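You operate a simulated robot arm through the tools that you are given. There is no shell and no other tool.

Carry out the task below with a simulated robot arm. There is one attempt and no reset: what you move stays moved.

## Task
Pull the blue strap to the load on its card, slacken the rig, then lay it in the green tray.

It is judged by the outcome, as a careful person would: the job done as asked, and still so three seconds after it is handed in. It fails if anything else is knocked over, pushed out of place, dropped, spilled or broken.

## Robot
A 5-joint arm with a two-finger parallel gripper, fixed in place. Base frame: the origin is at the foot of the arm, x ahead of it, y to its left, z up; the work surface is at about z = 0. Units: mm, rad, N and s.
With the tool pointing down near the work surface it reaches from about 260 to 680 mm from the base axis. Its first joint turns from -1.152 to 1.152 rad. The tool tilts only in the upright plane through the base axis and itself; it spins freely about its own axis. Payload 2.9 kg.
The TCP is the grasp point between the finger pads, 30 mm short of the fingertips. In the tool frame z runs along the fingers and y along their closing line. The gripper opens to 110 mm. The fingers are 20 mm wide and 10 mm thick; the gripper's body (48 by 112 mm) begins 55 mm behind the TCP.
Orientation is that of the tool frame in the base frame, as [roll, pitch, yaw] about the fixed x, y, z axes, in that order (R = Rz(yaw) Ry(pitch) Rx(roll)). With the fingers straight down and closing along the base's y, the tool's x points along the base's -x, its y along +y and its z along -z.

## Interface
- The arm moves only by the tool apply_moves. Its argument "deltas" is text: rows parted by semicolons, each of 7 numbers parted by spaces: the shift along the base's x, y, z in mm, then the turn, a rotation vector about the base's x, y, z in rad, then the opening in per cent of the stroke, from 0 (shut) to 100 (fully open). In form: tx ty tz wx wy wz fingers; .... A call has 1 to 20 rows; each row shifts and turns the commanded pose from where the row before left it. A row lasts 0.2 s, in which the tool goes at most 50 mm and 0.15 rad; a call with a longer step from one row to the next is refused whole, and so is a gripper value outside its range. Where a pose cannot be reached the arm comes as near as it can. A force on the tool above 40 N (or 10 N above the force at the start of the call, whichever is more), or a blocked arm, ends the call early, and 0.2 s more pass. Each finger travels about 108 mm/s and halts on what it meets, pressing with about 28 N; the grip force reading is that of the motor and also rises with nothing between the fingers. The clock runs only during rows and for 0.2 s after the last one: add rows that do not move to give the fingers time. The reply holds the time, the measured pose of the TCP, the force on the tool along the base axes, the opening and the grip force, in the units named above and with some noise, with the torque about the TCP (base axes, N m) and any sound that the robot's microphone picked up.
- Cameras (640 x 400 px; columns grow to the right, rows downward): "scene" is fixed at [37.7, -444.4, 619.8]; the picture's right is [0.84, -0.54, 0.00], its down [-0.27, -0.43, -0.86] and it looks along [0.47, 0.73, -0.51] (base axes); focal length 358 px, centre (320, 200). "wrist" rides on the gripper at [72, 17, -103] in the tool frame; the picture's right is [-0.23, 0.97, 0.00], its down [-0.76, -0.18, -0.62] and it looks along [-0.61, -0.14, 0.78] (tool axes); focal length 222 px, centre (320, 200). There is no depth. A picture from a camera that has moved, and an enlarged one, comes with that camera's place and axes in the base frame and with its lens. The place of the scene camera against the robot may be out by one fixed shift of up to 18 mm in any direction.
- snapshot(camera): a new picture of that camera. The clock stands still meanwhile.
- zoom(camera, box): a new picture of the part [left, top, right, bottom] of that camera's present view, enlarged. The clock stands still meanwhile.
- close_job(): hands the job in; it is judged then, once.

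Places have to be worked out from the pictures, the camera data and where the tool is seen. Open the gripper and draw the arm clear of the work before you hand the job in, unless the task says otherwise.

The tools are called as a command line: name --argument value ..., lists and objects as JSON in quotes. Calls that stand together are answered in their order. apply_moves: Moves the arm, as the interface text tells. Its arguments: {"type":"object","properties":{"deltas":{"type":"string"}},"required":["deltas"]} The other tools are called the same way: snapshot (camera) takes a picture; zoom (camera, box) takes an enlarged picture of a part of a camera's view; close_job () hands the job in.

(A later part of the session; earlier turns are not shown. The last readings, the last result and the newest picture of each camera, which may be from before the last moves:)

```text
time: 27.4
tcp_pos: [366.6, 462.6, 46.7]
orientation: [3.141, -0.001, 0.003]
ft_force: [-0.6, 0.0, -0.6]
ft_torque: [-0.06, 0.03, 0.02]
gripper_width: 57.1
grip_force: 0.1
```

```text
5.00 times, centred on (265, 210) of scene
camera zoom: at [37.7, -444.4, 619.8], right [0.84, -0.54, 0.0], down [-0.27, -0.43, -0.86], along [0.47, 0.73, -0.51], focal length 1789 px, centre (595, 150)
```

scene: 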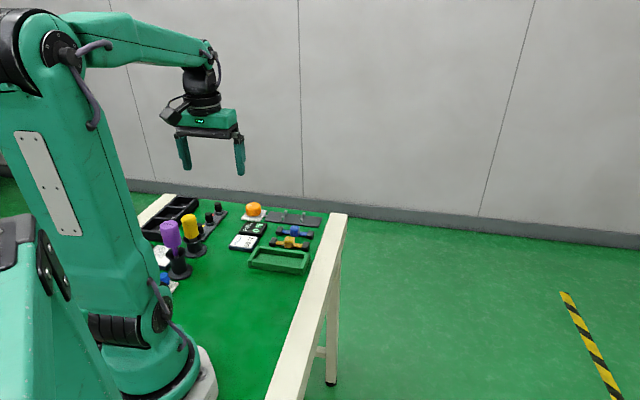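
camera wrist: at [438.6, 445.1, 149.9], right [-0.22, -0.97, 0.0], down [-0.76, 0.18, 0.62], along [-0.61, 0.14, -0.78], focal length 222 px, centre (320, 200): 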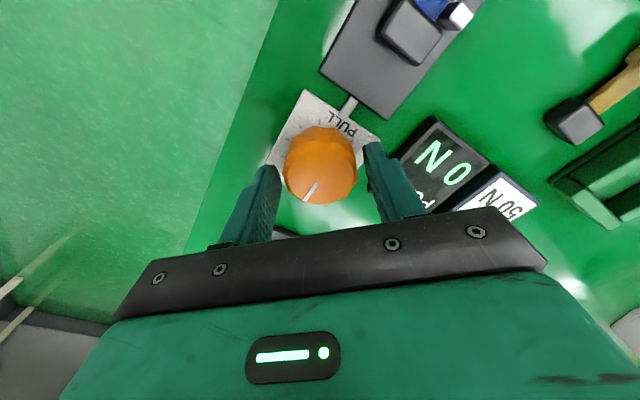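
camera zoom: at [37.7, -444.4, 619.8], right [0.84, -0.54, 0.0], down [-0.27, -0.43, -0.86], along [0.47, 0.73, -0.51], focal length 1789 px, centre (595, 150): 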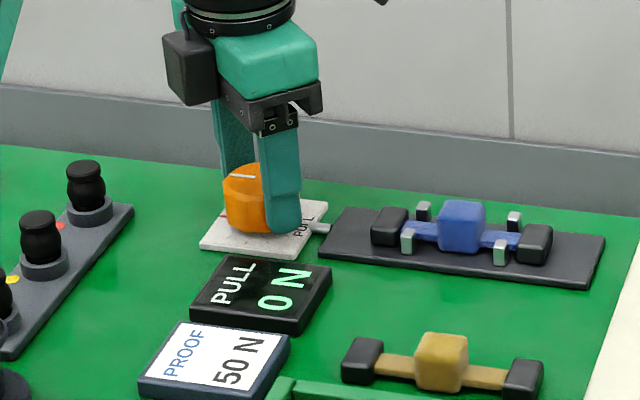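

The fingers straddle the knob, and the gauge stays readable in the scene view. Closing on the knob now.

apply_moves --deltas "0 0 0 0 0 0 45; 0 0 0 0 0 0 38; 0 0 0 0 0 0 30; 0 0 0 0 0 0 25; 0 0 0 0 0 0 25"

zoom --camera "scene" --box '[215, 170, 315, 250]'

zoom --camera "wrist" --box '[230, 80, 410, 240]'

```text
time: 28.6
tcp_pos: [365.9, 462.1, 47.5]
orientation: [3.14, -0.001, 0.003]
ft_force: [-2.2, -8.0, 1.1]
ft_torque: [0.28, 0.03, -0.01]
gripper_width: 45.6
grip_force: 45.6
```

```text
5.00 times, centred on (265, 210) of scene
camera zoom: at [37.7, -444.4, 619.8], right [0.84, -0.54, 0.0], down [-0.27, -0.43, -0.86], along [0.47, 0.73, -0.51], focal length 1789 px, centre (595, 150)
```

zoom: 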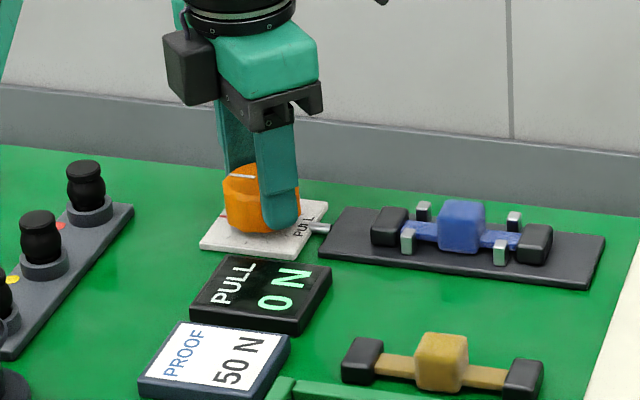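

```text
2.50 times, centred on (320, 160) of wrist
camera zoom: at [438.6, 444.8, 150.0], right [-0.22, -0.97, 0.0], down [-0.76, 0.18, 0.62], along [-0.61, 0.14, -0.78], focal length 555 px, centre (320, 300)
```

zoom: 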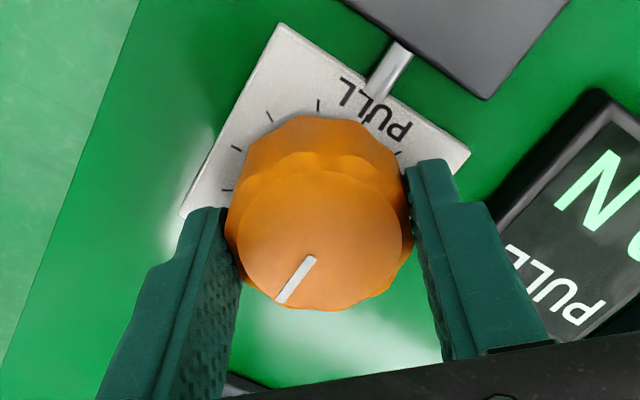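

The knob is gripped (45.6 mm) with an 8 N sideways push along -y, so I'll shift 0.6 mm that way and make a first small clockwise turn, then read the gauge.

apply_moves --deltas "-0.1 -0.6 0 0 0 0 25; 0 0 0 0 0 -0.1 25; 0 0 0 0 0 -0.1 25; 0 0 0 0 0 0 25"

zoom --camera "scene" --box '[215, 170, 315, 250]'

zoom --camera "wrist" --box '[230, 80, 410, 240]'

```text
time: 29.6
tcp_pos: [366.2, 462.4, 46.3]
orientation: [3.139, 0.0, -0.197]
ft_force: [-3.0, 4.2, -2.9]
ft_torque: [-0.25, -0.08, -0.01]
gripper_width: 45.3
grip_force: 45.3
```

```text
5.00 times, centred on (265, 210) of scene
camera zoom: at [37.7, -444.4, 619.8], right [0.84, -0.54, 0.0], down [-0.27, -0.43, -0.86], along [0.47, 0.73, -0.51], focal length 1789 px, centre (595, 150)
```

zoom: 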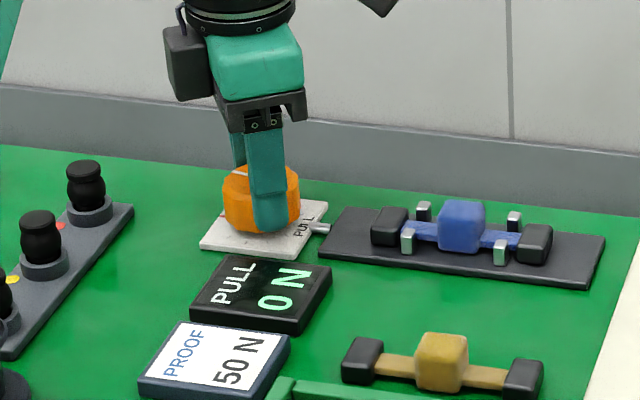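

```text
2.50 times, centred on (320, 160) of wrist
camera zoom: at [433.7, 430.7, 150.0], right [-0.41, -0.91, 0.0], down [-0.71, 0.32, 0.62], along [-0.57, 0.26, -0.78], focal length 555 px, centre (320, 300)
```

zoom: 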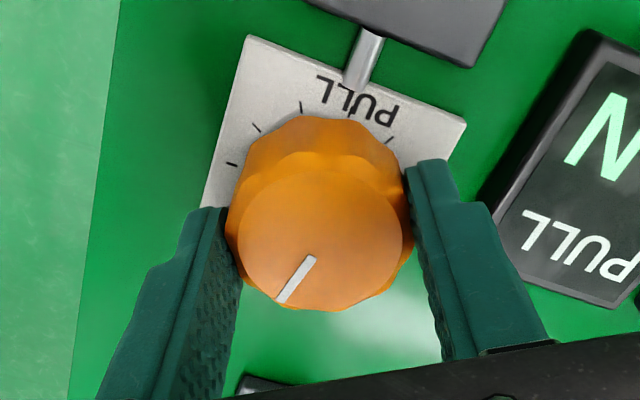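

The knob turned with the tool (pointer unmoved in the gripper frame), gauge still 0 N. Continuing clockwise by 0.3 rad.

apply_moves --deltas "0 0.2 0 0 0 -0.1 25; 0 0 0 0 0 -0.1 25; 0 0 0 0 0 -0.1 25; 0 0 0 0 0 0 25"

zoom --camera "scene" --box '[215, 170, 335, 250]'

```text
time: 30.6
tcp_pos: [366.4, 461.8, 47.3]
orientation: [-3.14, 0.0, -0.498]
ft_force: [-2.6, 10.0, -2.5]
ft_torque: [-0.2, 0.37, -0.01]
gripper_width: 45.6
grip_force: 44.8
```

```text
5.00 times, centred on (275, 210) of scene
camera zoom: at [37.7, -444.4, 619.8], right [0.84, -0.54, 0.0], down [-0.27, -0.43, -0.86], along [0.47, 0.73, -0.51], focal length 1789 px, centre (545, 150)
```

zoom: 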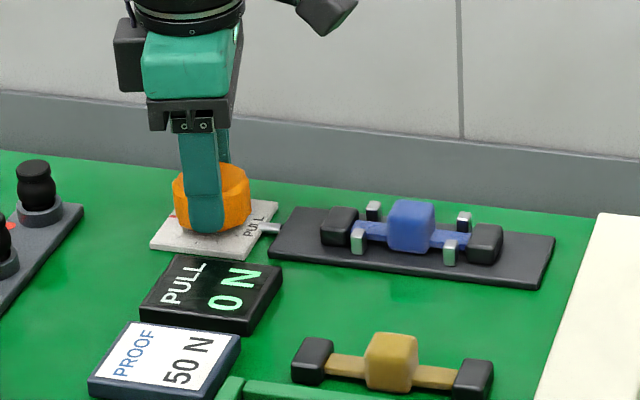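

Gauge still 0 N; a 10 N sideways push shows the tool a little off-centre, so I'll correct about +0.7 mm in y while turning another 0.3 rad.

apply_moves --deltas "-0.1 0.6 0 0 0 -0.1 25; 0 0 0 0 0 -0.1 25; 0 0 0 0 0 -0.1 25; 0 0 0 0 0 0 25"

zoom --camera "scene" --box '[215, 170, 335, 250]'

```text
time: 31.6
tcp_pos: [365.9, 462.8, 47.6]
orientation: [3.141, 0.001, -0.799]
ft_force: [0.1, 9.6, -5.1]
ft_torque: [-0.16, 0.33, -0.03]
gripper_width: 45.5
grip_force: 44.9
```

```text
5.00 times, centred on (275, 210) of scene
camera zoom: at [37.7, -444.4, 619.8], right [0.84, -0.54, 0.0], down [-0.27, -0.43, -0.86], along [0.47, 0.73, -0.51], focal length 1789 px, centre (545, 150)
```

zoom: 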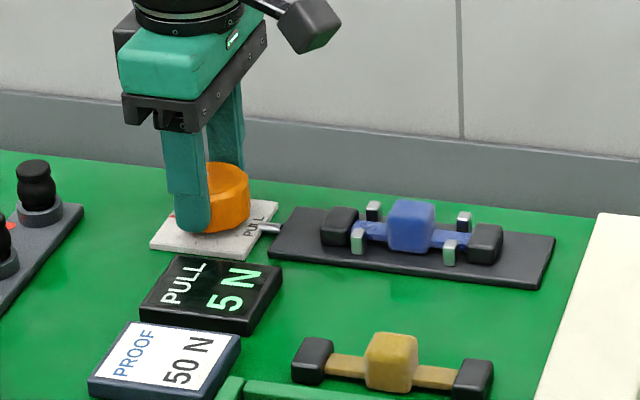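

The gauge now reads 5 N at about 0.8 rad, so the slack is taken up. I'll go on in small steps, reading the gauge each time.

apply_moves --deltas "0 0.3 0 0 0 -0.1 25; 0 0 0 0 0 0 25"

zoom --camera "scene" --box '[215, 170, 335, 250]'

```text
time: 32.2
tcp_pos: [366.4, 461.9, 47.8]
orientation: [3.141, 0.0, -0.898]
ft_force: [-1.5, 1.7, -4.0]
ft_torque: [0.66, -0.44, 0.01]
gripper_width: 45.5
grip_force: 45.5
```

```text
5.00 times, centred on (275, 210) of scene
camera zoom: at [37.7, -444.4, 619.8], right [0.84, -0.54, 0.0], down [-0.27, -0.43, -0.86], along [0.47, 0.73, -0.51], focal length 1789 px, centre (545, 150)
```

zoom: 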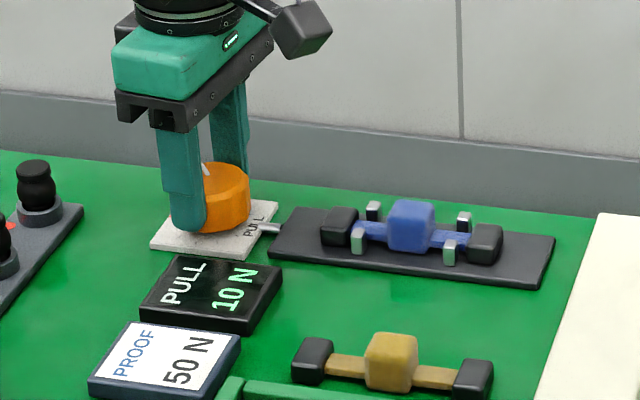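

10 N at 0.9 rad: about 5 N per 0.1 rad. I'll turn 0.2 rad more and check the rate.

apply_moves --deltas "0 0 0 0 0 -0.1 25; 0 0 0 0 0 -0.1 25; 0 0 0 0 0 0 25"

zoom --camera "scene" --box '[215, 170, 335, 250]'

```text
time: 33.0
tcp_pos: [366.7, 462.7, 47.5]
orientation: [3.141, 0.001, -1.096]
ft_force: [0.0, -4.7, 1.5]
ft_torque: [0.45, -0.46, -0.01]
gripper_width: 45.2
grip_force: 44.6
```

```text
5.00 times, centred on (275, 210) of scene
camera zoom: at [37.7, -444.4, 619.7], right [0.84, -0.54, 0.0], down [-0.27, -0.43, -0.86], along [0.47, 0.73, -0.51], focal length 1789 px, centre (545, 150)
```

zoom: 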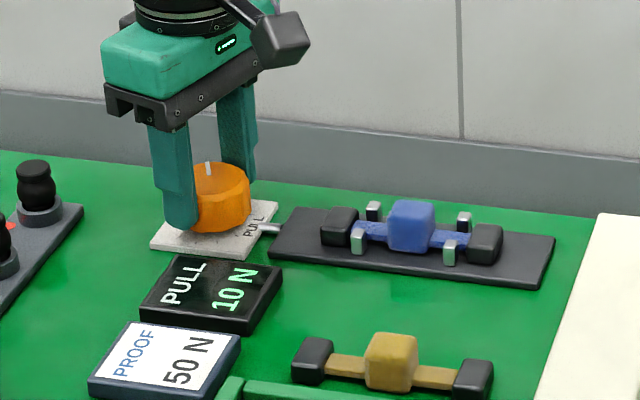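

Still 10 N after 0.2 rad more, so I need to check whether the knob slipped or the gauge moves in coarse steps.

zoom --camera "wrist" --box '[230, 80, 410, 240]'

zoom --camera "scene" --box '[235, 215, 285, 245]'

```text
2.50 times, centred on (320, 160) of wrist
camera zoom: at [384.1, 389.5, 150.1], right [-0.97, -0.24, 0.0], down [-0.19, 0.76, 0.62], along [-0.15, 0.6, -0.78], focal length 555 px, centre (320, 300)
```

zoom: 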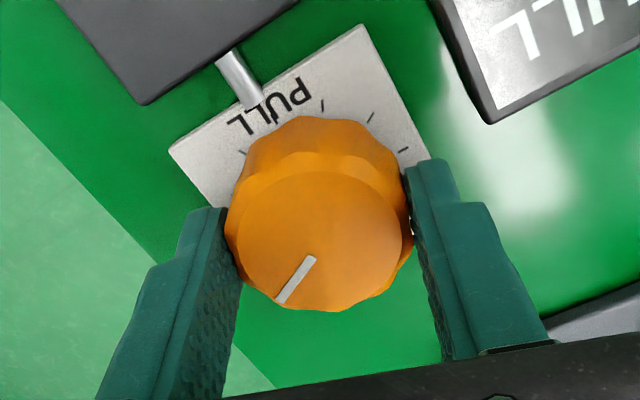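

```text
12.80 times, centred on (260, 230) of scene
camera zoom: at [37.7, -444.4, 619.7], right [0.84, -0.54, 0.0], down [-0.27, -0.43, -0.86], along [0.47, 0.73, -0.51], focal length 4579 px, centre (1088, -184)
```

zoom: 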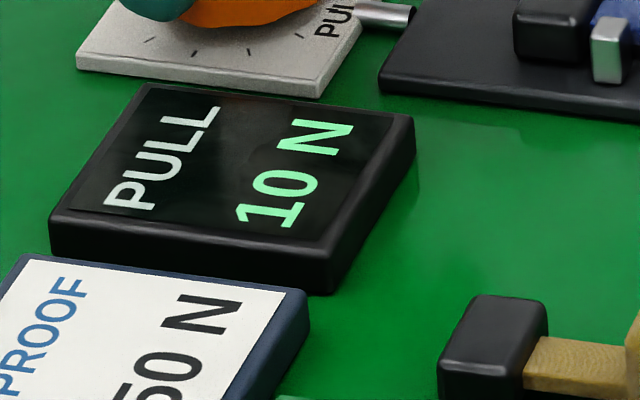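

No slip; the gauge apparently moves in 5 N steps. Continuing 0.2 rad at a time.

apply_moves --deltas "0 0 0 0 0 -0.1 25; 0 0 0 0 0 -0.1 25; 0 0 0 0 0 0 25"

zoom --camera "scene" --box '[215, 170, 335, 250]'

```text
time: 33.8
tcp_pos: [365.4, 462.8, 47.6]
orientation: [3.141, -0.001, -1.297]
ft_force: [-2.2, -7.9, 6.6]
ft_torque: [-0.06, -0.42, -0.01]
gripper_width: 45.4
grip_force: 45.0
```

```text
5.00 times, centred on (275, 210) of scene
camera zoom: at [37.6, -444.4, 619.7], right [0.84, -0.54, 0.0], down [-0.27, -0.43, -0.86], along [0.47, 0.73, -0.51], focal length 1789 px, centre (545, 150)
```

zoom: 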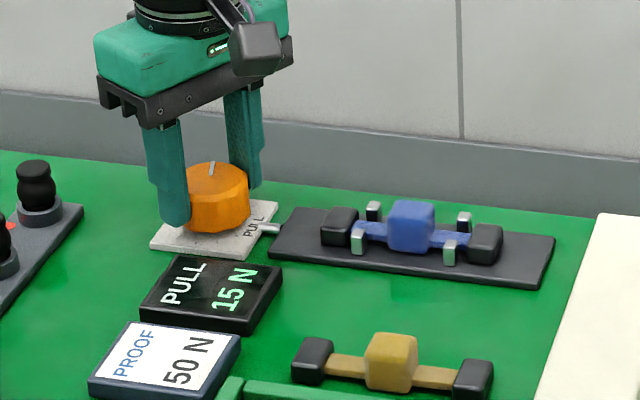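

15 N at 1.3 rad, a rate of roughly 5 N per 0.15–0.2 rad. I'll turn another 0.2 rad with a small sideways correction.

apply_moves --deltas "0 -0.3 0 0 0 -0.1 25; 0 0 0 0 0 -0.1 25; 0 0 0 0 0 0 25"

zoom --camera "scene" --box '[215, 170, 335, 250]'

```text
time: 34.6
tcp_pos: [367.0, 462.6, 46.9]
orientation: [3.141, -0.001, -1.501]
ft_force: [2.4, -3.9, 4.6]
ft_torque: [-0.35, 0.42, -0.02]
gripper_width: 45.6
grip_force: 44.0
```

```text
5.00 times, centred on (275, 210) of scene
camera zoom: at [37.7, -444.4, 619.7], right [0.84, -0.54, 0.0], down [-0.27, -0.43, -0.86], along [0.47, 0.73, -0.51], focal length 1789 px, centre (545, 150)
```

zoom: 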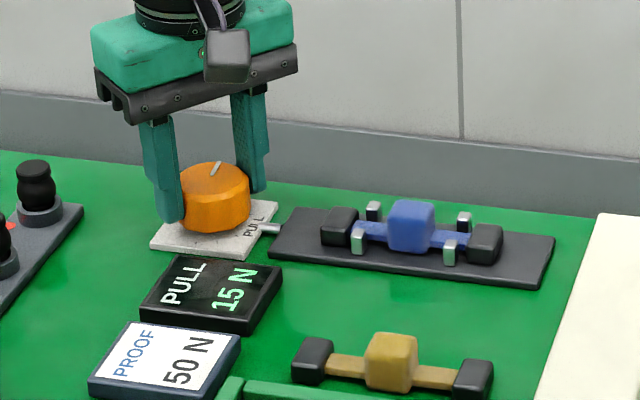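

Still 15 N at 1.5 rad, so the rate is nearer 5 N per 0.3 rad. I'll continue with 0.3 rad steps.

apply_moves --deltas "0 0 0 0 0 -0.1 25; 0 0 0 0 0 -0.1 25; 0 0 0 0 0 -0.1 25; 0 0 0 0 0 0 25"

zoom --camera "scene" --box '[215, 170, 335, 250]'

```text
time: 35.6
tcp_pos: [366.6, 462.4, 47.6]
orientation: [3.141, -0.002, -1.8]
ft_force: [0.5, -10.5, 6.4]
ft_torque: [-0.32, -0.42, -0.01]
gripper_width: 45.7
grip_force: 45.1
```

```text
5.00 times, centred on (275, 210) of scene
camera zoom: at [37.6, -444.4, 619.7], right [0.84, -0.54, 0.0], down [-0.27, -0.43, -0.86], along [0.47, 0.73, -0.51], focal length 1789 px, centre (545, 150)
```

zoom: 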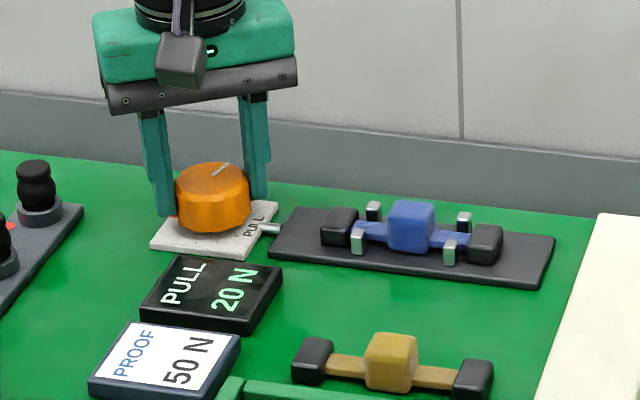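

20 N at 1.8 rad. Turning 0.3 rad more with a small -y correction.

apply_moves --deltas "0 -0.4 0 0 0 -0.1 25; 0 0 0 0 0 -0.1 25; 0 0 0 0 0 -0.1 25; 0 0 0 0 0 0 25"

zoom --camera "scene" --box '[215, 170, 335, 250]'

```text
time: 36.6
tcp_pos: [366.0, 462.6, 47.7]
orientation: [-3.141, 0.003, -2.097]
ft_force: [6.5, -1.2, 1.7]
ft_torque: [-0.21, 0.51, -0.01]
gripper_width: 45.5
grip_force: 45.2
```

```text
5.00 times, centred on (275, 210) of scene
camera zoom: at [37.7, -444.4, 619.8], right [0.84, -0.54, 0.0], down [-0.27, -0.43, -0.86], along [0.47, 0.73, -0.51], focal length 1789 px, centre (545, 150)
```

zoom: 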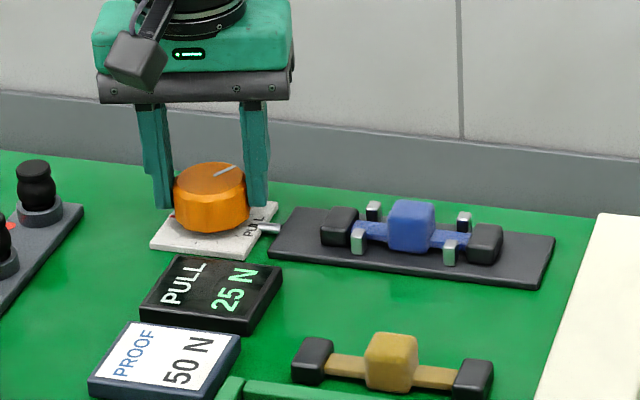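

25 N at 2.1 rad. Continuing another 0.3 rad.

apply_moves --deltas "0.2 0 0 0 0 -0.1 25; 0 0 0 0 0 -0.1 25; 0 0 0 0 0 -0.1 25; 0 0 0 0 0 0 25"

zoom --camera "scene" --box '[215, 170, 335, 250]'

```text
time: 37.6
tcp_pos: [366.4, 463.1, 47.0]
orientation: [3.141, 0.001, -2.398]
ft_force: [2.0, -0.1, 0.2]
ft_torque: [-0.05, -0.6, -0.01]
gripper_width: 45.5
grip_force: 44.6
```

```text
5.00 times, centred on (275, 210) of scene
camera zoom: at [37.7, -444.4, 619.8], right [0.84, -0.54, 0.0], down [-0.27, -0.43, -0.86], along [0.47, 0.73, -0.51], focal length 1789 px, centre (545, 150)
```

zoom: 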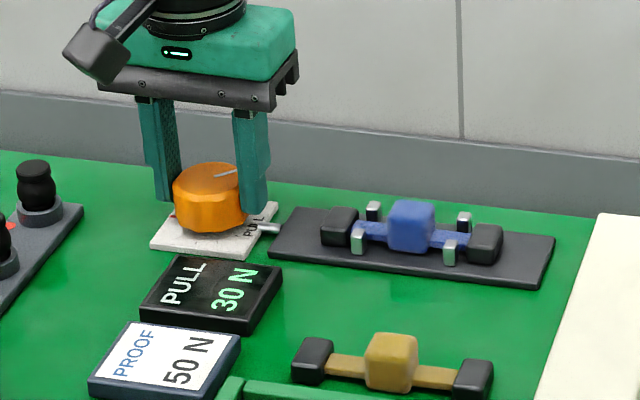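

30 N at 2.4 rad: steady at about 5 N per 0.3 rad. Continuing 0.3 rad.

apply_moves --deltas "0 0 0 0 0 -0.1 25; 0 0 0 0 0 -0.1 25; 0 0 0 0 0 -0.1 25; 0 0 0 0 0 0 25"

zoom --camera "scene" --box '[215, 170, 335, 250]'

```text
time: 38.6
tcp_pos: [366.3, 462.4, 47.2]
orientation: [3.141, -0.001, -2.698]
ft_force: [2.1, 7.9, -3.8]
ft_torque: [-0.16, -0.36, 0.0]
gripper_width: 45.5
grip_force: 45.1
```

```text
5.00 times, centred on (275, 210) of scene
camera zoom: at [37.7, -444.4, 619.8], right [0.84, -0.54, 0.0], down [-0.27, -0.43, -0.86], along [0.47, 0.73, -0.51], focal length 1789 px, centre (545, 150)
```

zoom: 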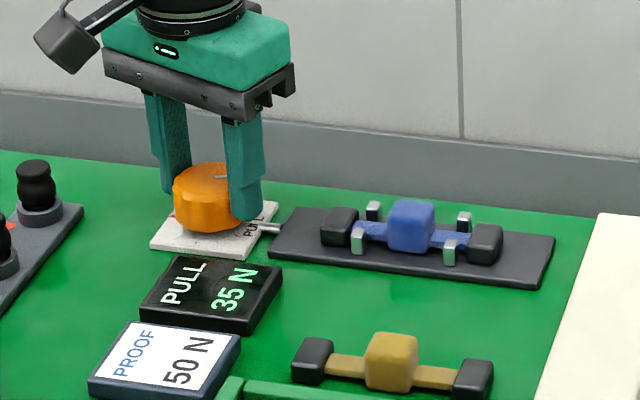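

35 N at 2.7 rad. Another 0.3 rad, expecting 40 N, with a small +y correction.

apply_moves --deltas "0 0.3 0 0 0 -0.1 25; 0 0 0 0 0 -0.1 25; 0 0 0 0 0 -0.1 25; 0 0 0 0 0 0 25"

zoom --camera "scene" --box '[215, 170, 335, 250]'

zoom --camera "wrist" --box '[230, 80, 410, 240]'

```text
time: 39.6
tcp_pos: [367.2, 462.8, 48.2]
orientation: [-3.141, 0.0, -2.998]
ft_force: [4.3, 0.5, -1.8]
ft_torque: [0.59, -0.32, 0.02]
gripper_width: 45.6
grip_force: 44.9
```

```text
5.00 times, centred on (275, 210) of scene
camera zoom: at [37.7, -444.4, 619.8], right [0.84, -0.54, 0.0], down [-0.27, -0.43, -0.86], along [0.47, 0.73, -0.51], focal length 1789 px, centre (545, 150)
```

zoom: 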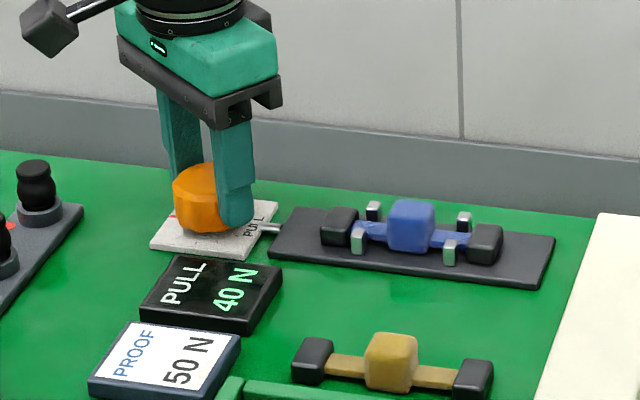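

```text
2.50 times, centred on (320, 160) of wrist
camera zoom: at [292.5, 467.9, 150.0], right [0.09, 1.0, 0.0], down [0.78, -0.07, 0.62], along [0.62, -0.05, -0.78], focal length 555 px, centre (320, 300)
```

zoom: 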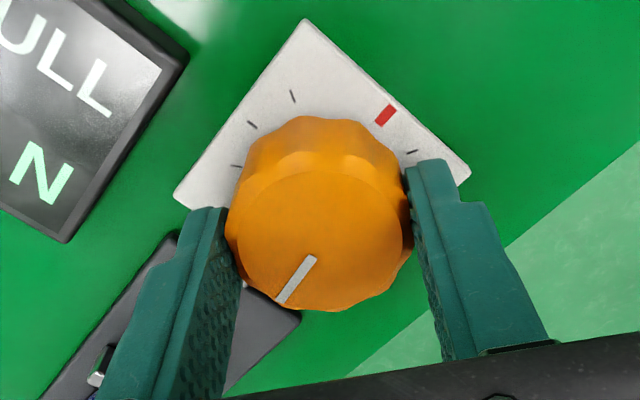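

40 N at 3.0 rad, no slip. Going 0.3 rad further to about 45 N, then I'll use finer steps.

apply_moves --deltas "0.1 0 0 0 0 -0.1 25; 0 0 0 0 0 -0.1 25; 0 0 0 0 0 -0.1 25; 0 0 0 0 0 0 25"

zoom --camera "scene" --box '[215, 170, 335, 250]'

```text
time: 40.6
tcp_pos: [367.0, 463.3, 46.7]
orientation: [3.141, -0.001, 2.985]
ft_force: [5.3, -4.7, 1.1]
ft_torque: [0.15, 0.27, -0.01]
gripper_width: 45.4
grip_force: 45.4
```

```text
5.00 times, centred on (275, 210) of scene
camera zoom: at [37.7, -444.4, 619.8], right [0.84, -0.54, 0.0], down [-0.27, -0.43, -0.86], along [0.47, 0.73, -0.51], focal length 1789 px, centre (545, 150)
```

zoom: 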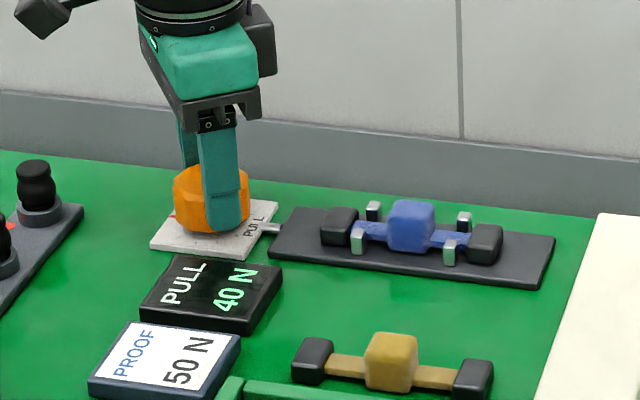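

Still 40 N at 3.3 rad (near the next step). Turning 0.1 rad at a time now.

apply_moves --deltas "0 0 0 0 0 -0.1 25; 0 0 0 0 0 0 25"

zoom --camera "scene" --box '[225, 205, 335, 245]'

```text
time: 41.2
tcp_pos: [367.3, 462.4, 47.2]
orientation: [-3.139, 0.0, 2.885]
ft_force: [4.4, -10.7, 3.5]
ft_torque: [0.28, -0.65, 0.03]
gripper_width: 45.8
grip_force: 44.7
```

```text
5.82 times, centred on (280, 225) of scene
camera zoom: at [37.6, -444.4, 619.7], right [0.84, -0.54, 0.0], down [-0.27, -0.43, -0.86], along [0.47, 0.73, -0.51], focal length 2081 px, centre (553, 54)
```

zoom: 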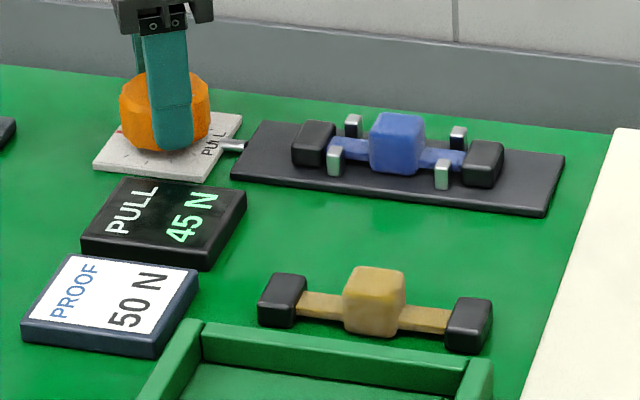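

45 N at 3.4 rad (changed between 3.3 and 3.4). The next step should come near 3.65; I'll go 0.2 rad and read again.

apply_moves --deltas "0 -0.4 0 0 0 -0.1 25; 0 0 0 0 0 -0.1 25; 0 0 0 0 0 0 25"

zoom --camera "scene" --box '[225, 205, 335, 245]'

```text
time: 42.0
tcp_pos: [366.1, 462.6, 48.0]
orientation: [3.14, 0.0, 2.685]
ft_force: [9.5, -7.2, 3.5]
ft_torque: [-0.78, 0.31, 0.02]
gripper_width: 45.5
grip_force: 44.8
```

```text
5.82 times, centred on (280, 225) of scene
camera zoom: at [37.7, -444.4, 619.8], right [0.84, -0.54, 0.0], down [-0.27, -0.43, -0.86], along [0.47, 0.73, -0.51], focal length 2081 px, centre (553, 54)
```

zoom: 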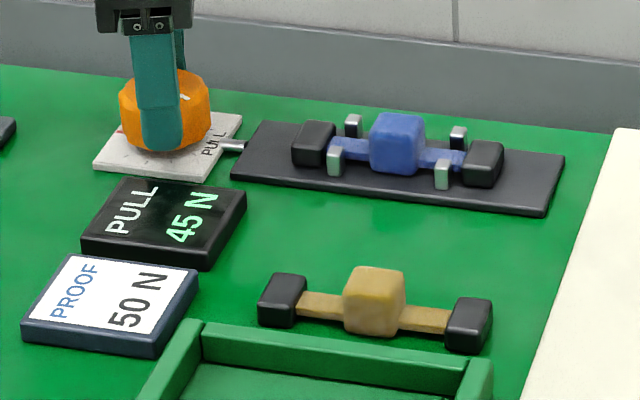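

Still 45 N at 3.6 rad. Next 0.1 rad, with a small x correction for the sideways push.

apply_moves --deltas "0.3 -0.2 0 0 0 -0.1 25; 0 0 0 0 0 0 25"

zoom --camera "scene" --box '[225, 205, 335, 245]'

```text
time: 42.6
tcp_pos: [366.0, 462.5, 45.9]
orientation: [-3.141, 0.001, 2.587]
ft_force: [3.7, -5.9, 4.4]
ft_torque: [-0.48, 0.07, 0.0]
gripper_width: 45.6
grip_force: 44.7
```

```text
5.82 times, centred on (280, 225) of scene
camera zoom: at [37.7, -444.4, 619.7], right [0.84, -0.54, 0.0], down [-0.27, -0.43, -0.86], along [0.47, 0.73, -0.51], focal length 2081 px, centre (553, 54)
```

zoom: 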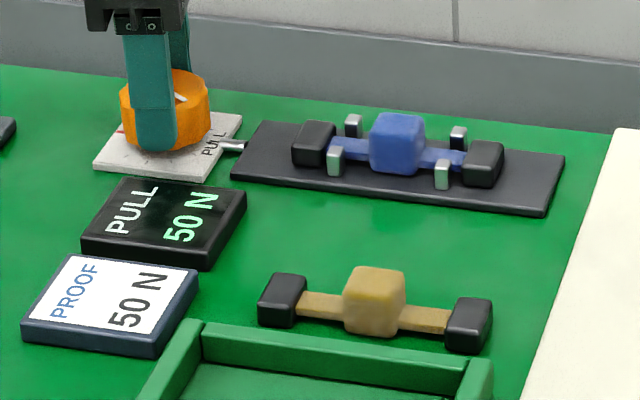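

The gauge reads 50 N. To sit well inside the 50 N band rather than on its edge, I'll add a slight 0.08 rad and hold for about a second.

apply_moves --deltas "0 -0.1 0 0 0 -0.08 25; 0 0 0 0 0 0 25; 0 0 0 0 0 0 25; 0 0 0 0 0 0 25; 0 0 0 0 0 0 25"

zoom --camera "scene" --box '[225, 205, 335, 245]'

zoom --camera "wrist" --box '[230, 80, 410, 240]'

```text
time: 43.8
tcp_pos: [366.8, 461.9, 47.4]
orientation: [-3.141, 0.0, 2.504]
ft_force: [-2.1, 2.8, 2.9]
ft_torque: [-0.28, 0.22, -0.02]
gripper_width: 45.5
grip_force: 44.6
```

```text
5.82 times, centred on (280, 225) of scene
camera zoom: at [37.7, -444.4, 619.7], right [0.84, -0.54, 0.0], down [-0.27, -0.43, -0.86], along [0.47, 0.73, -0.51], focal length 2081 px, centre (553, 54)
```

zoom: 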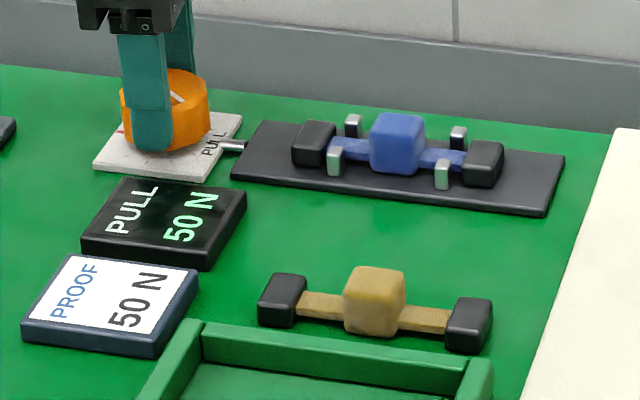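

```text
2.50 times, centred on (320, 160) of wrist
camera zoom: at [318.2, 517.9, 150.0], right [0.76, 0.65, 0.0], down [0.51, -0.59, 0.62], along [0.41, -0.47, -0.78], focal length 555 px, centre (320, 300)
```

zoom: 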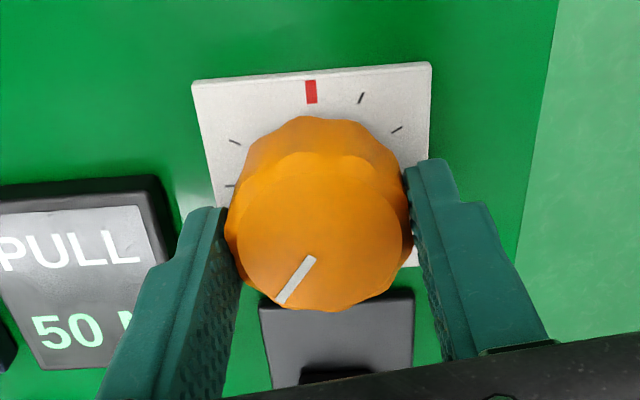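

The 50 N load has held steady for a second. Now I'll slacken the rig by turning the knob back anticlockwise.

apply_moves --deltas "0 0 0 0 0 0.14 25; 0 0 0 0 0 0.14 25; 0 0 0 0 0 0.14 25; 0 0 0 0 0 0.14 25; 0 0 0 0 0 0.14 25; 0 0 0 0 0 0.14 25; 0 0 0 0 0 0.14 25; 0 0 0 0 0 0.14 25; 0 0 0 0 0 0.14 25; 0 0 0 0 0 0.14 25; 0 0 0 0 0 0 25"

zoom --camera "scene" --box '[215, 170, 335, 250]'

```text
time: 46.2
tcp_pos: [366.4, 462.9, 47.3]
orientation: [-3.141, 0.003, -2.372]
ft_force: [-8.5, 22.4, -4.5]
ft_torque: [0.28, -0.21, -0.01]
gripper_width: 45.4
grip_force: 44.7
```

```text
5.00 times, centred on (275, 210) of scene
camera zoom: at [37.7, -444.4, 619.8], right [0.84, -0.54, 0.0], down [-0.27, -0.43, -0.86], along [0.47, 0.73, -0.51], focal length 1789 px, centre (545, 150)
```

zoom: 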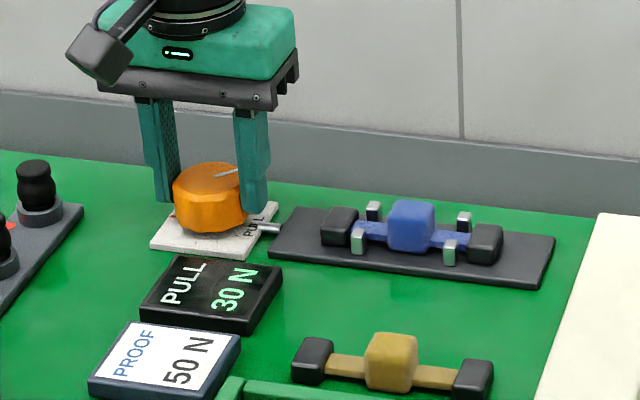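

The gauge is down to 30 N, but the sideways push has grown to 22 N along +y. I'll correct about +1.2 mm in y and keep turning back.

apply_moves --deltas "-0.4 0.6 0 0 0 0 25; 0 0.5 0 0 0 0 25; 0 0 0 0 0 0.14 25; 0 0 0 0 0 0.14 25; 0 0 0 0 0 0.14 25; 0 0 0 0 0 0.14 25; 0 0 0 0 0 0.14 25; 0 0 0 0 0 0 25"

zoom --camera "scene" --box '[215, 170, 335, 250]'

```text
time: 48.0
tcp_pos: [367.4, 463.7, 48.0]
orientation: [-3.141, 0.0, -1.675]
ft_force: [-2.4, 6.7, 1.8]
ft_torque: [-0.08, -0.25, 0.0]
gripper_width: 45.5
grip_force: 44.8
```

```text
5.00 times, centred on (275, 210) of scene
camera zoom: at [37.7, -444.4, 619.8], right [0.84, -0.54, 0.0], down [-0.27, -0.43, -0.86], along [0.47, 0.73, -0.51], focal length 1789 px, centre (545, 150)
```

zoom: 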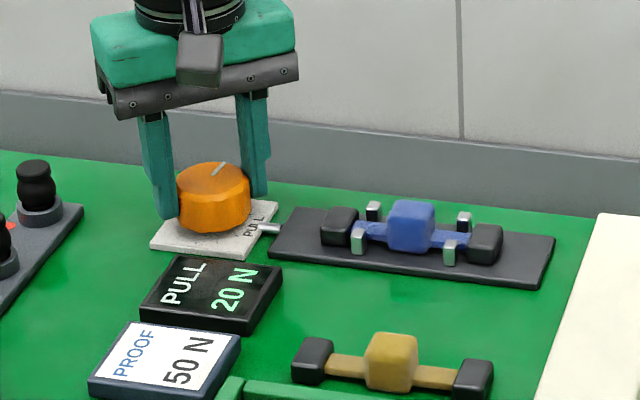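

20 N and falling, forces mild. Turning back another 0.7 rad.

apply_moves --deltas "0 0.2 0 0 0 0.14 25; 0 0 0 0 0 0.14 25; 0 0 0 0 0 0.14 25; 0 0 0 0 0 0.14 25; 0 0 0 0 0 0.14 25; 0 0 0 0 0 0 25"

zoom --camera "scene" --box '[215, 170, 335, 250]'

```text
time: 49.4
tcp_pos: [366.0, 462.2, 46.6]
orientation: [3.139, 0.001, -0.976]
ft_force: [-6.5, -8.9, 8.1]
ft_torque: [-0.02, -0.2, -0.02]
gripper_width: 45.6
grip_force: 45.1
```

```text
5.00 times, centred on (275, 210) of scene
camera zoom: at [37.6, -444.4, 619.7], right [0.84, -0.54, 0.0], down [-0.27, -0.42, -0.86], along [0.47, 0.73, -0.51], focal length 1789 px, centre (545, 150)
```

zoom: 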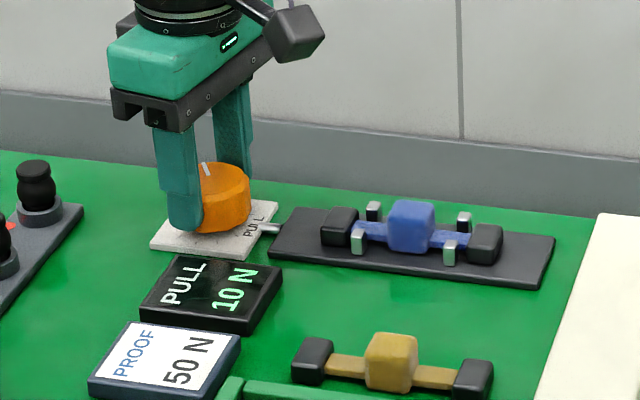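

10 N left. I'll correct the sideways push and turn back 0.6 rad more.

apply_moves --deltas "-0.4 -0.5 0 0 0 0.12 25; 0 0 0 0 0 0.12 25; 0 0 0 0 0 0.12 25; 0 0 0 0 0 0.12 25; 0 0 0 0 0 0.12 25; 0 0 0 0 0 0 25"

zoom --camera "scene" --box '[215, 170, 335, 250]'

zoom --camera "wrist" --box '[230, 80, 410, 240]'

```text
time: 50.8
tcp_pos: [366.1, 461.7, 47.2]
orientation: [-3.141, -0.001, -0.375]
ft_force: [3.4, -4.1, 2.6]
ft_torque: [-0.5, -0.02, 0.01]
gripper_width: 45.4
grip_force: 45.2
```

```text
5.00 times, centred on (275, 210) of scene
camera zoom: at [37.7, -444.4, 619.8], right [0.84, -0.54, 0.0], down [-0.27, -0.43, -0.86], along [0.47, 0.73, -0.51], focal length 1789 px, centre (545, 150)
```

zoom: 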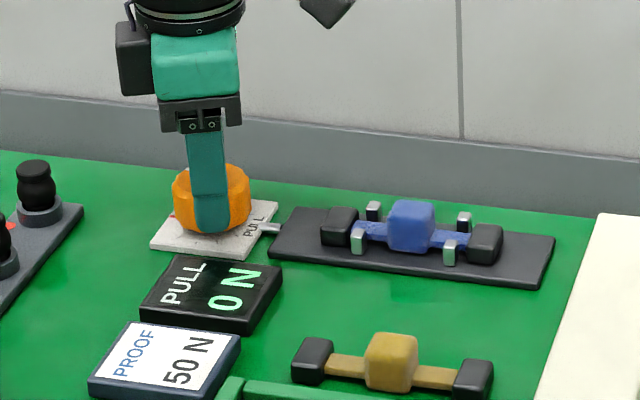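

```text
2.50 times, centred on (320, 160) of wrist
camera zoom: at [427.3, 419.3, 149.9], right [-0.57, -0.82, 0.0], down [-0.64, 0.44, 0.62], along [-0.51, 0.35, -0.78], focal length 555 px, centre (320, 300)
```

zoom: 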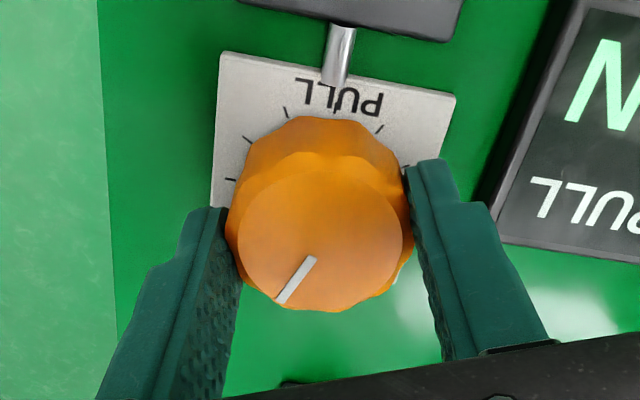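

The gauge reads 0 N. I'll turn the remaining 0.36 rad back to the red zero mark so the rig is fully slack.

apply_moves --deltas "0 -0.2 0 0 0 0.12 25; 0 0 0 0 0 0.12 25; 0 0 0 0 0 0.08 25; 0 0 0 0 0 0.05 25; 0 0 0 0 0 0 25"

zoom --camera "scene" --box '[215, 170, 335, 250]'

zoom --camera "wrist" --box '[230, 80, 410, 240]'

```text
time: 52.0
tcp_pos: [365.9, 463.4, 47.4]
orientation: [3.141, 0.001, -0.004]
ft_force: [1.7, -6.8, -0.9]
ft_torque: [0.56, -0.66, 0.0]
gripper_width: 45.6
grip_force: 44.8
```

```text
5.00 times, centred on (275, 210) of scene
camera zoom: at [37.7, -444.4, 619.8], right [0.84, -0.54, 0.0], down [-0.27, -0.43, -0.86], along [0.47, 0.73, -0.51], focal length 1789 px, centre (545, 150)
```

zoom: 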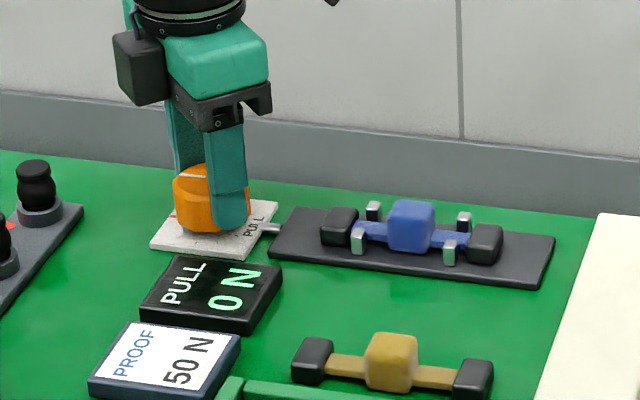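

```text
2.50 times, centred on (320, 160) of wrist
camera zoom: at [438.5, 444.1, 149.9], right [-0.23, -0.97, 0.0], down [-0.76, 0.18, 0.62], along [-0.61, 0.14, -0.78], focal length 555 px, centre (320, 300)
```

zoom: 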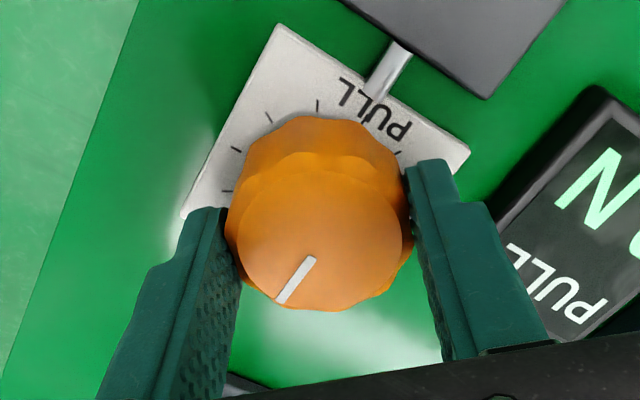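

The pointer is back at the red mark and the gauge reads 0 N. Releasing the knob and rising straight up.

apply_moves --deltas "0 0 0 0 0 0 35; 0 0 0 0 0 0 52; 0 0 0 0 0 0 52; 0 0 6 0 0 0 52; 0 0 14 0 0 0 52; 0 0 22 0 0 0 52; 0 0 24 0 0 0 52; 0 0 0 0 0 0 52"

zoom --camera "scene" --box '[215, 170, 335, 250]'

```text
time: 53.8
tcp_pos: [367.0, 462.7, 113.2]
orientation: [-3.141, 0.001, -0.008]
ft_force: [-0.7, -0.2, 0.1]
ft_torque: [0.01, 0.02, -0.04]
gripper_width: 57.1
grip_force: 0.1
```

```text
5.00 times, centred on (275, 210) of scene
camera zoom: at [37.7, -444.4, 619.8], right [0.84, -0.54, 0.0], down [-0.27, -0.43, -0.86], along [0.47, 0.73, -0.51], focal length 1789 px, centre (545, 150)
```

zoom: 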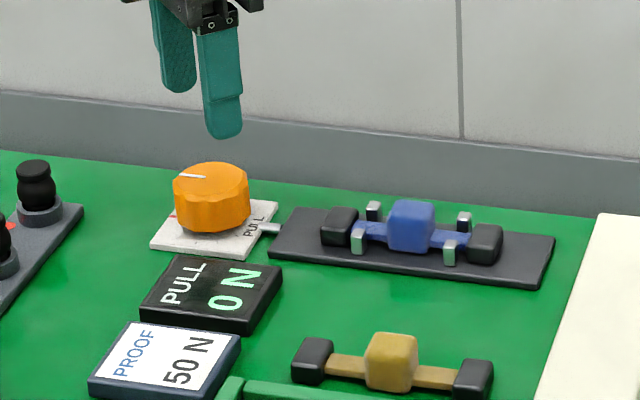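

The dial is at zero and the strap stays in the rig. I'll move back over the strap at this height, turning the tool 45° so the fingers close across it.

apply_moves --deltas "15.1 -15 0 0 0 -0.13 50; 15.1 -15 0 0 0 -0.13 45; 15.1 -15 0 0 0 -0.13 42; 15.1 -15 0 0 0 -0.13 42; 15.1 -15 0 0 0 -0.13 42; 15.1 -15 0 0 0 -0.13 42; 0 0 0 0 0 0 42; 0 0 0 0 0 0 42"

snapshot --camera "wrist"

zoom --camera "wrist" --box '[240, 60, 400, 220]'

```text
time: 55.6
tcp_pos: [455.9, 371.3, 113.1]
orientation: [-3.14, 0.0, -0.789]
ft_force: [-0.4, -0.3, -0.2]
ft_torque: [0.03, 0.02, -0.03]
gripper_width: 46.0
grip_force: 0.1
```

```text
taken
camera wrist: at [495.5, 307.2, 216.1], right [-0.85, -0.53, 0.0], down [-0.41, 0.67, 0.62], along [-0.33, 0.53, -0.78], focal length 222 px, centre (320, 200)
```

wrist: 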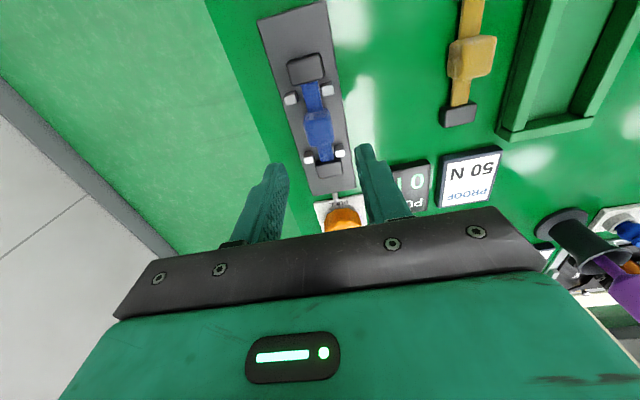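

```text
2.50 times, centred on (320, 140) of wrist
camera zoom: at [495.5, 307.2, 216.1], right [-0.85, -0.53, 0.0], down [-0.41, 0.67, 0.62], along [-0.33, 0.53, -0.78], focal length 555 px, centre (320, 350)
```

zoom: 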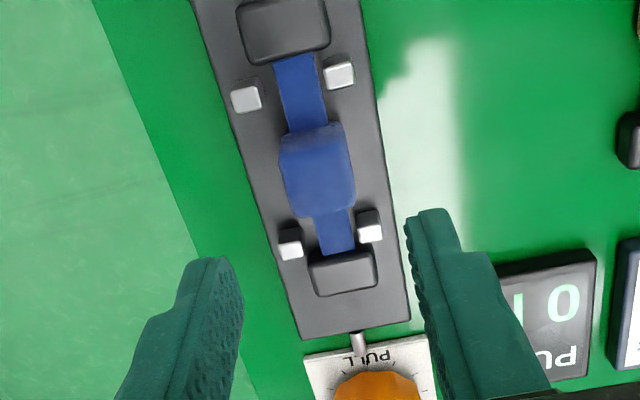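

The strap centre is within about 1.3 mm of the TCP. I'll apply that correction and descend to z ≈ 70 for a check.

apply_moves --deltas "1 -0.7 -15 0 0 0.004 42; 0 0 -15 0 0 0 42; 0 0 -13 0 0 0 42; 0 0 0 0 0 0 42"

zoom --camera "wrist" --box '[240, 60, 400, 240]'

zoom --camera "scene" --box '[270, 190, 335, 235]'

```text
time: 56.6
tcp_pos: [456.5, 371.4, 70.0]
orientation: [3.141, 0.001, -0.784]
ft_force: [-0.6, -0.6, -0.7]
ft_torque: [0.02, 0.04, 0.01]
gripper_width: 46.2
grip_force: 0.1
```

```text
2.22 times, centred on (320, 150) of wrist
camera zoom: at [496.5, 307.4, 172.7], right [-0.85, -0.53, 0.0], down [-0.41, 0.66, 0.62], along [-0.33, 0.53, -0.78], focal length 494 px, centre (320, 311)
```

zoom: 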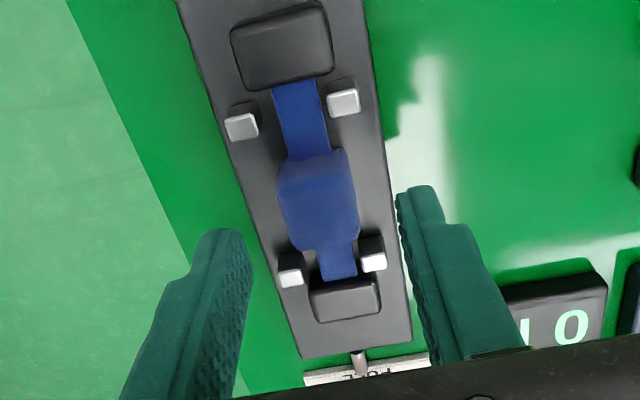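

```text
8.89 times, centred on (302, 212) of scene
camera zoom: at [37.7, -444.4, 619.8], right [0.84, -0.54, 0.0], down [-0.27, -0.43, -0.86], along [0.47, 0.73, -0.51], focal length 3180 px, centre (476, 89)
```

zoom: 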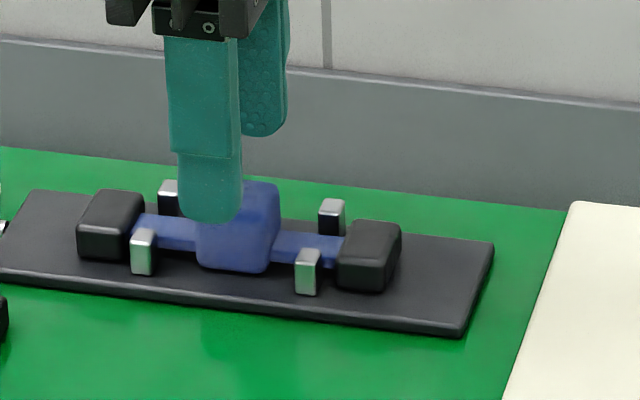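

The block is about 1–1.5 mm further along the strap's axis than the TCP. I'll correct that and descend to z ≈ 41 (fingertips about 4 mm above the rig plate).

apply_moves --deltas "1 -1 -12 0 0 0 42; 0 0 -10 0 0 0 42; 0 0 -6.5 0 0 0 42; 0 0 0 0 0 0 42"

zoom --camera "scene" --box '[270, 190, 335, 235]'

zoom --camera "wrist" --box '[240, 60, 400, 240]'

```text
time: 57.6
tcp_pos: [457.7, 371.1, 41.7]
orientation: [3.141, 0.0, -0.784]
ft_force: [-0.2, 0.6, 0.2]
ft_torque: [0.02, -0.03, -0.01]
gripper_width: 46.2
grip_force: 0.1
```

```text
8.89 times, centred on (302, 212) of scene
camera zoom: at [37.7, -444.4, 619.8], right [0.84, -0.54, 0.0], down [-0.27, -0.43, -0.86], along [0.47, 0.73, -0.51], focal length 3180 px, centre (476, 89)
```

zoom: 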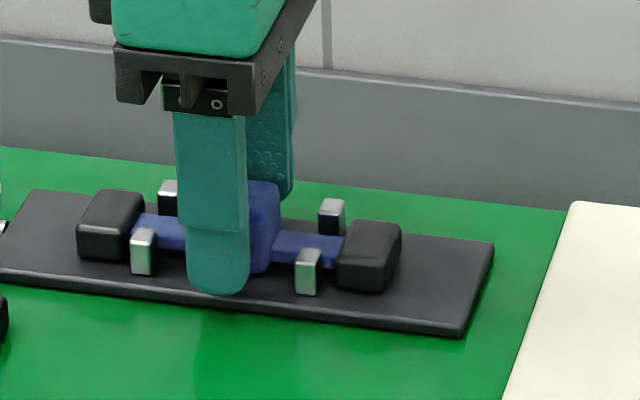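

```text
2.22 times, centred on (320, 150) of wrist
camera zoom: at [497.8, 306.8, 144.3], right [-0.85, -0.53, 0.0], down [-0.41, 0.66, 0.62], along [-0.33, 0.53, -0.78], focal length 494 px, centre (320, 311)
```

zoom: 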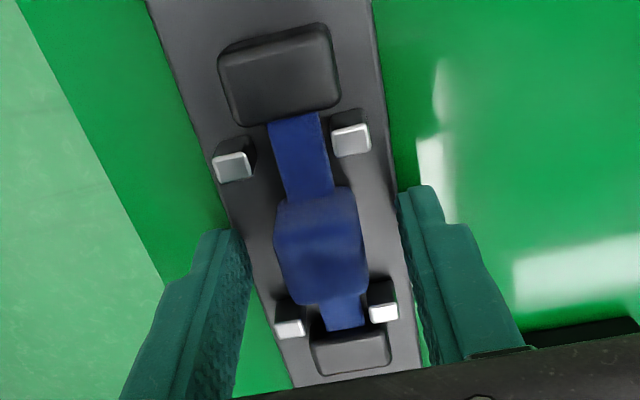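

The fingers straddle the block clear of all posts. Closing on it.

apply_moves --deltas "0 0 0 0 0 0 34; 0 0 0 0 0 0 26; 0 0 0 0 0 0 18; 0 0 0 0 0 0 10; 0 0 0 0 0 0 10"

zoom --camera "scene" --box '[270, 190, 335, 235]'

zoom --camera "wrist" --box '[240, 60, 400, 240]'

```text
time: 58.8
tcp_pos: [458.7, 370.6, 40.9]
orientation: [3.141, 0.0, -0.785]
ft_force: [-0.1, -0.4, 0.0]
ft_torque: [0.03, -0.02, 0.0]
gripper_width: 23.2
grip_force: 28.3
```

```text
8.89 times, centred on (302, 212) of scene
camera zoom: at [37.7, -444.4, 619.8], right [0.84, -0.54, 0.0], down [-0.27, -0.43, -0.86], along [0.47, 0.73, -0.51], focal length 3180 px, centre (476, 89)
```

zoom: 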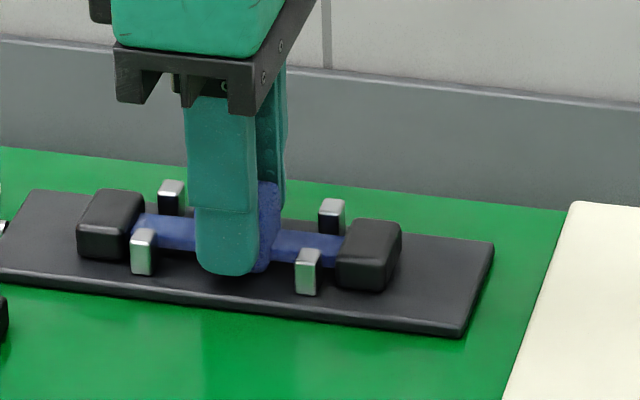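

```text
2.22 times, centred on (320, 150) of wrist
camera zoom: at [497.8, 306.8, 144.4], right [-0.85, -0.53, 0.0], down [-0.41, 0.66, 0.62], along [-0.33, 0.53, -0.78], focal length 494 px, centre (320, 311)
```

zoom: 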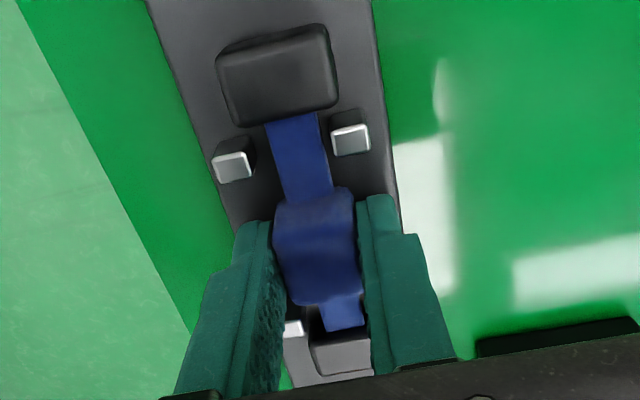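

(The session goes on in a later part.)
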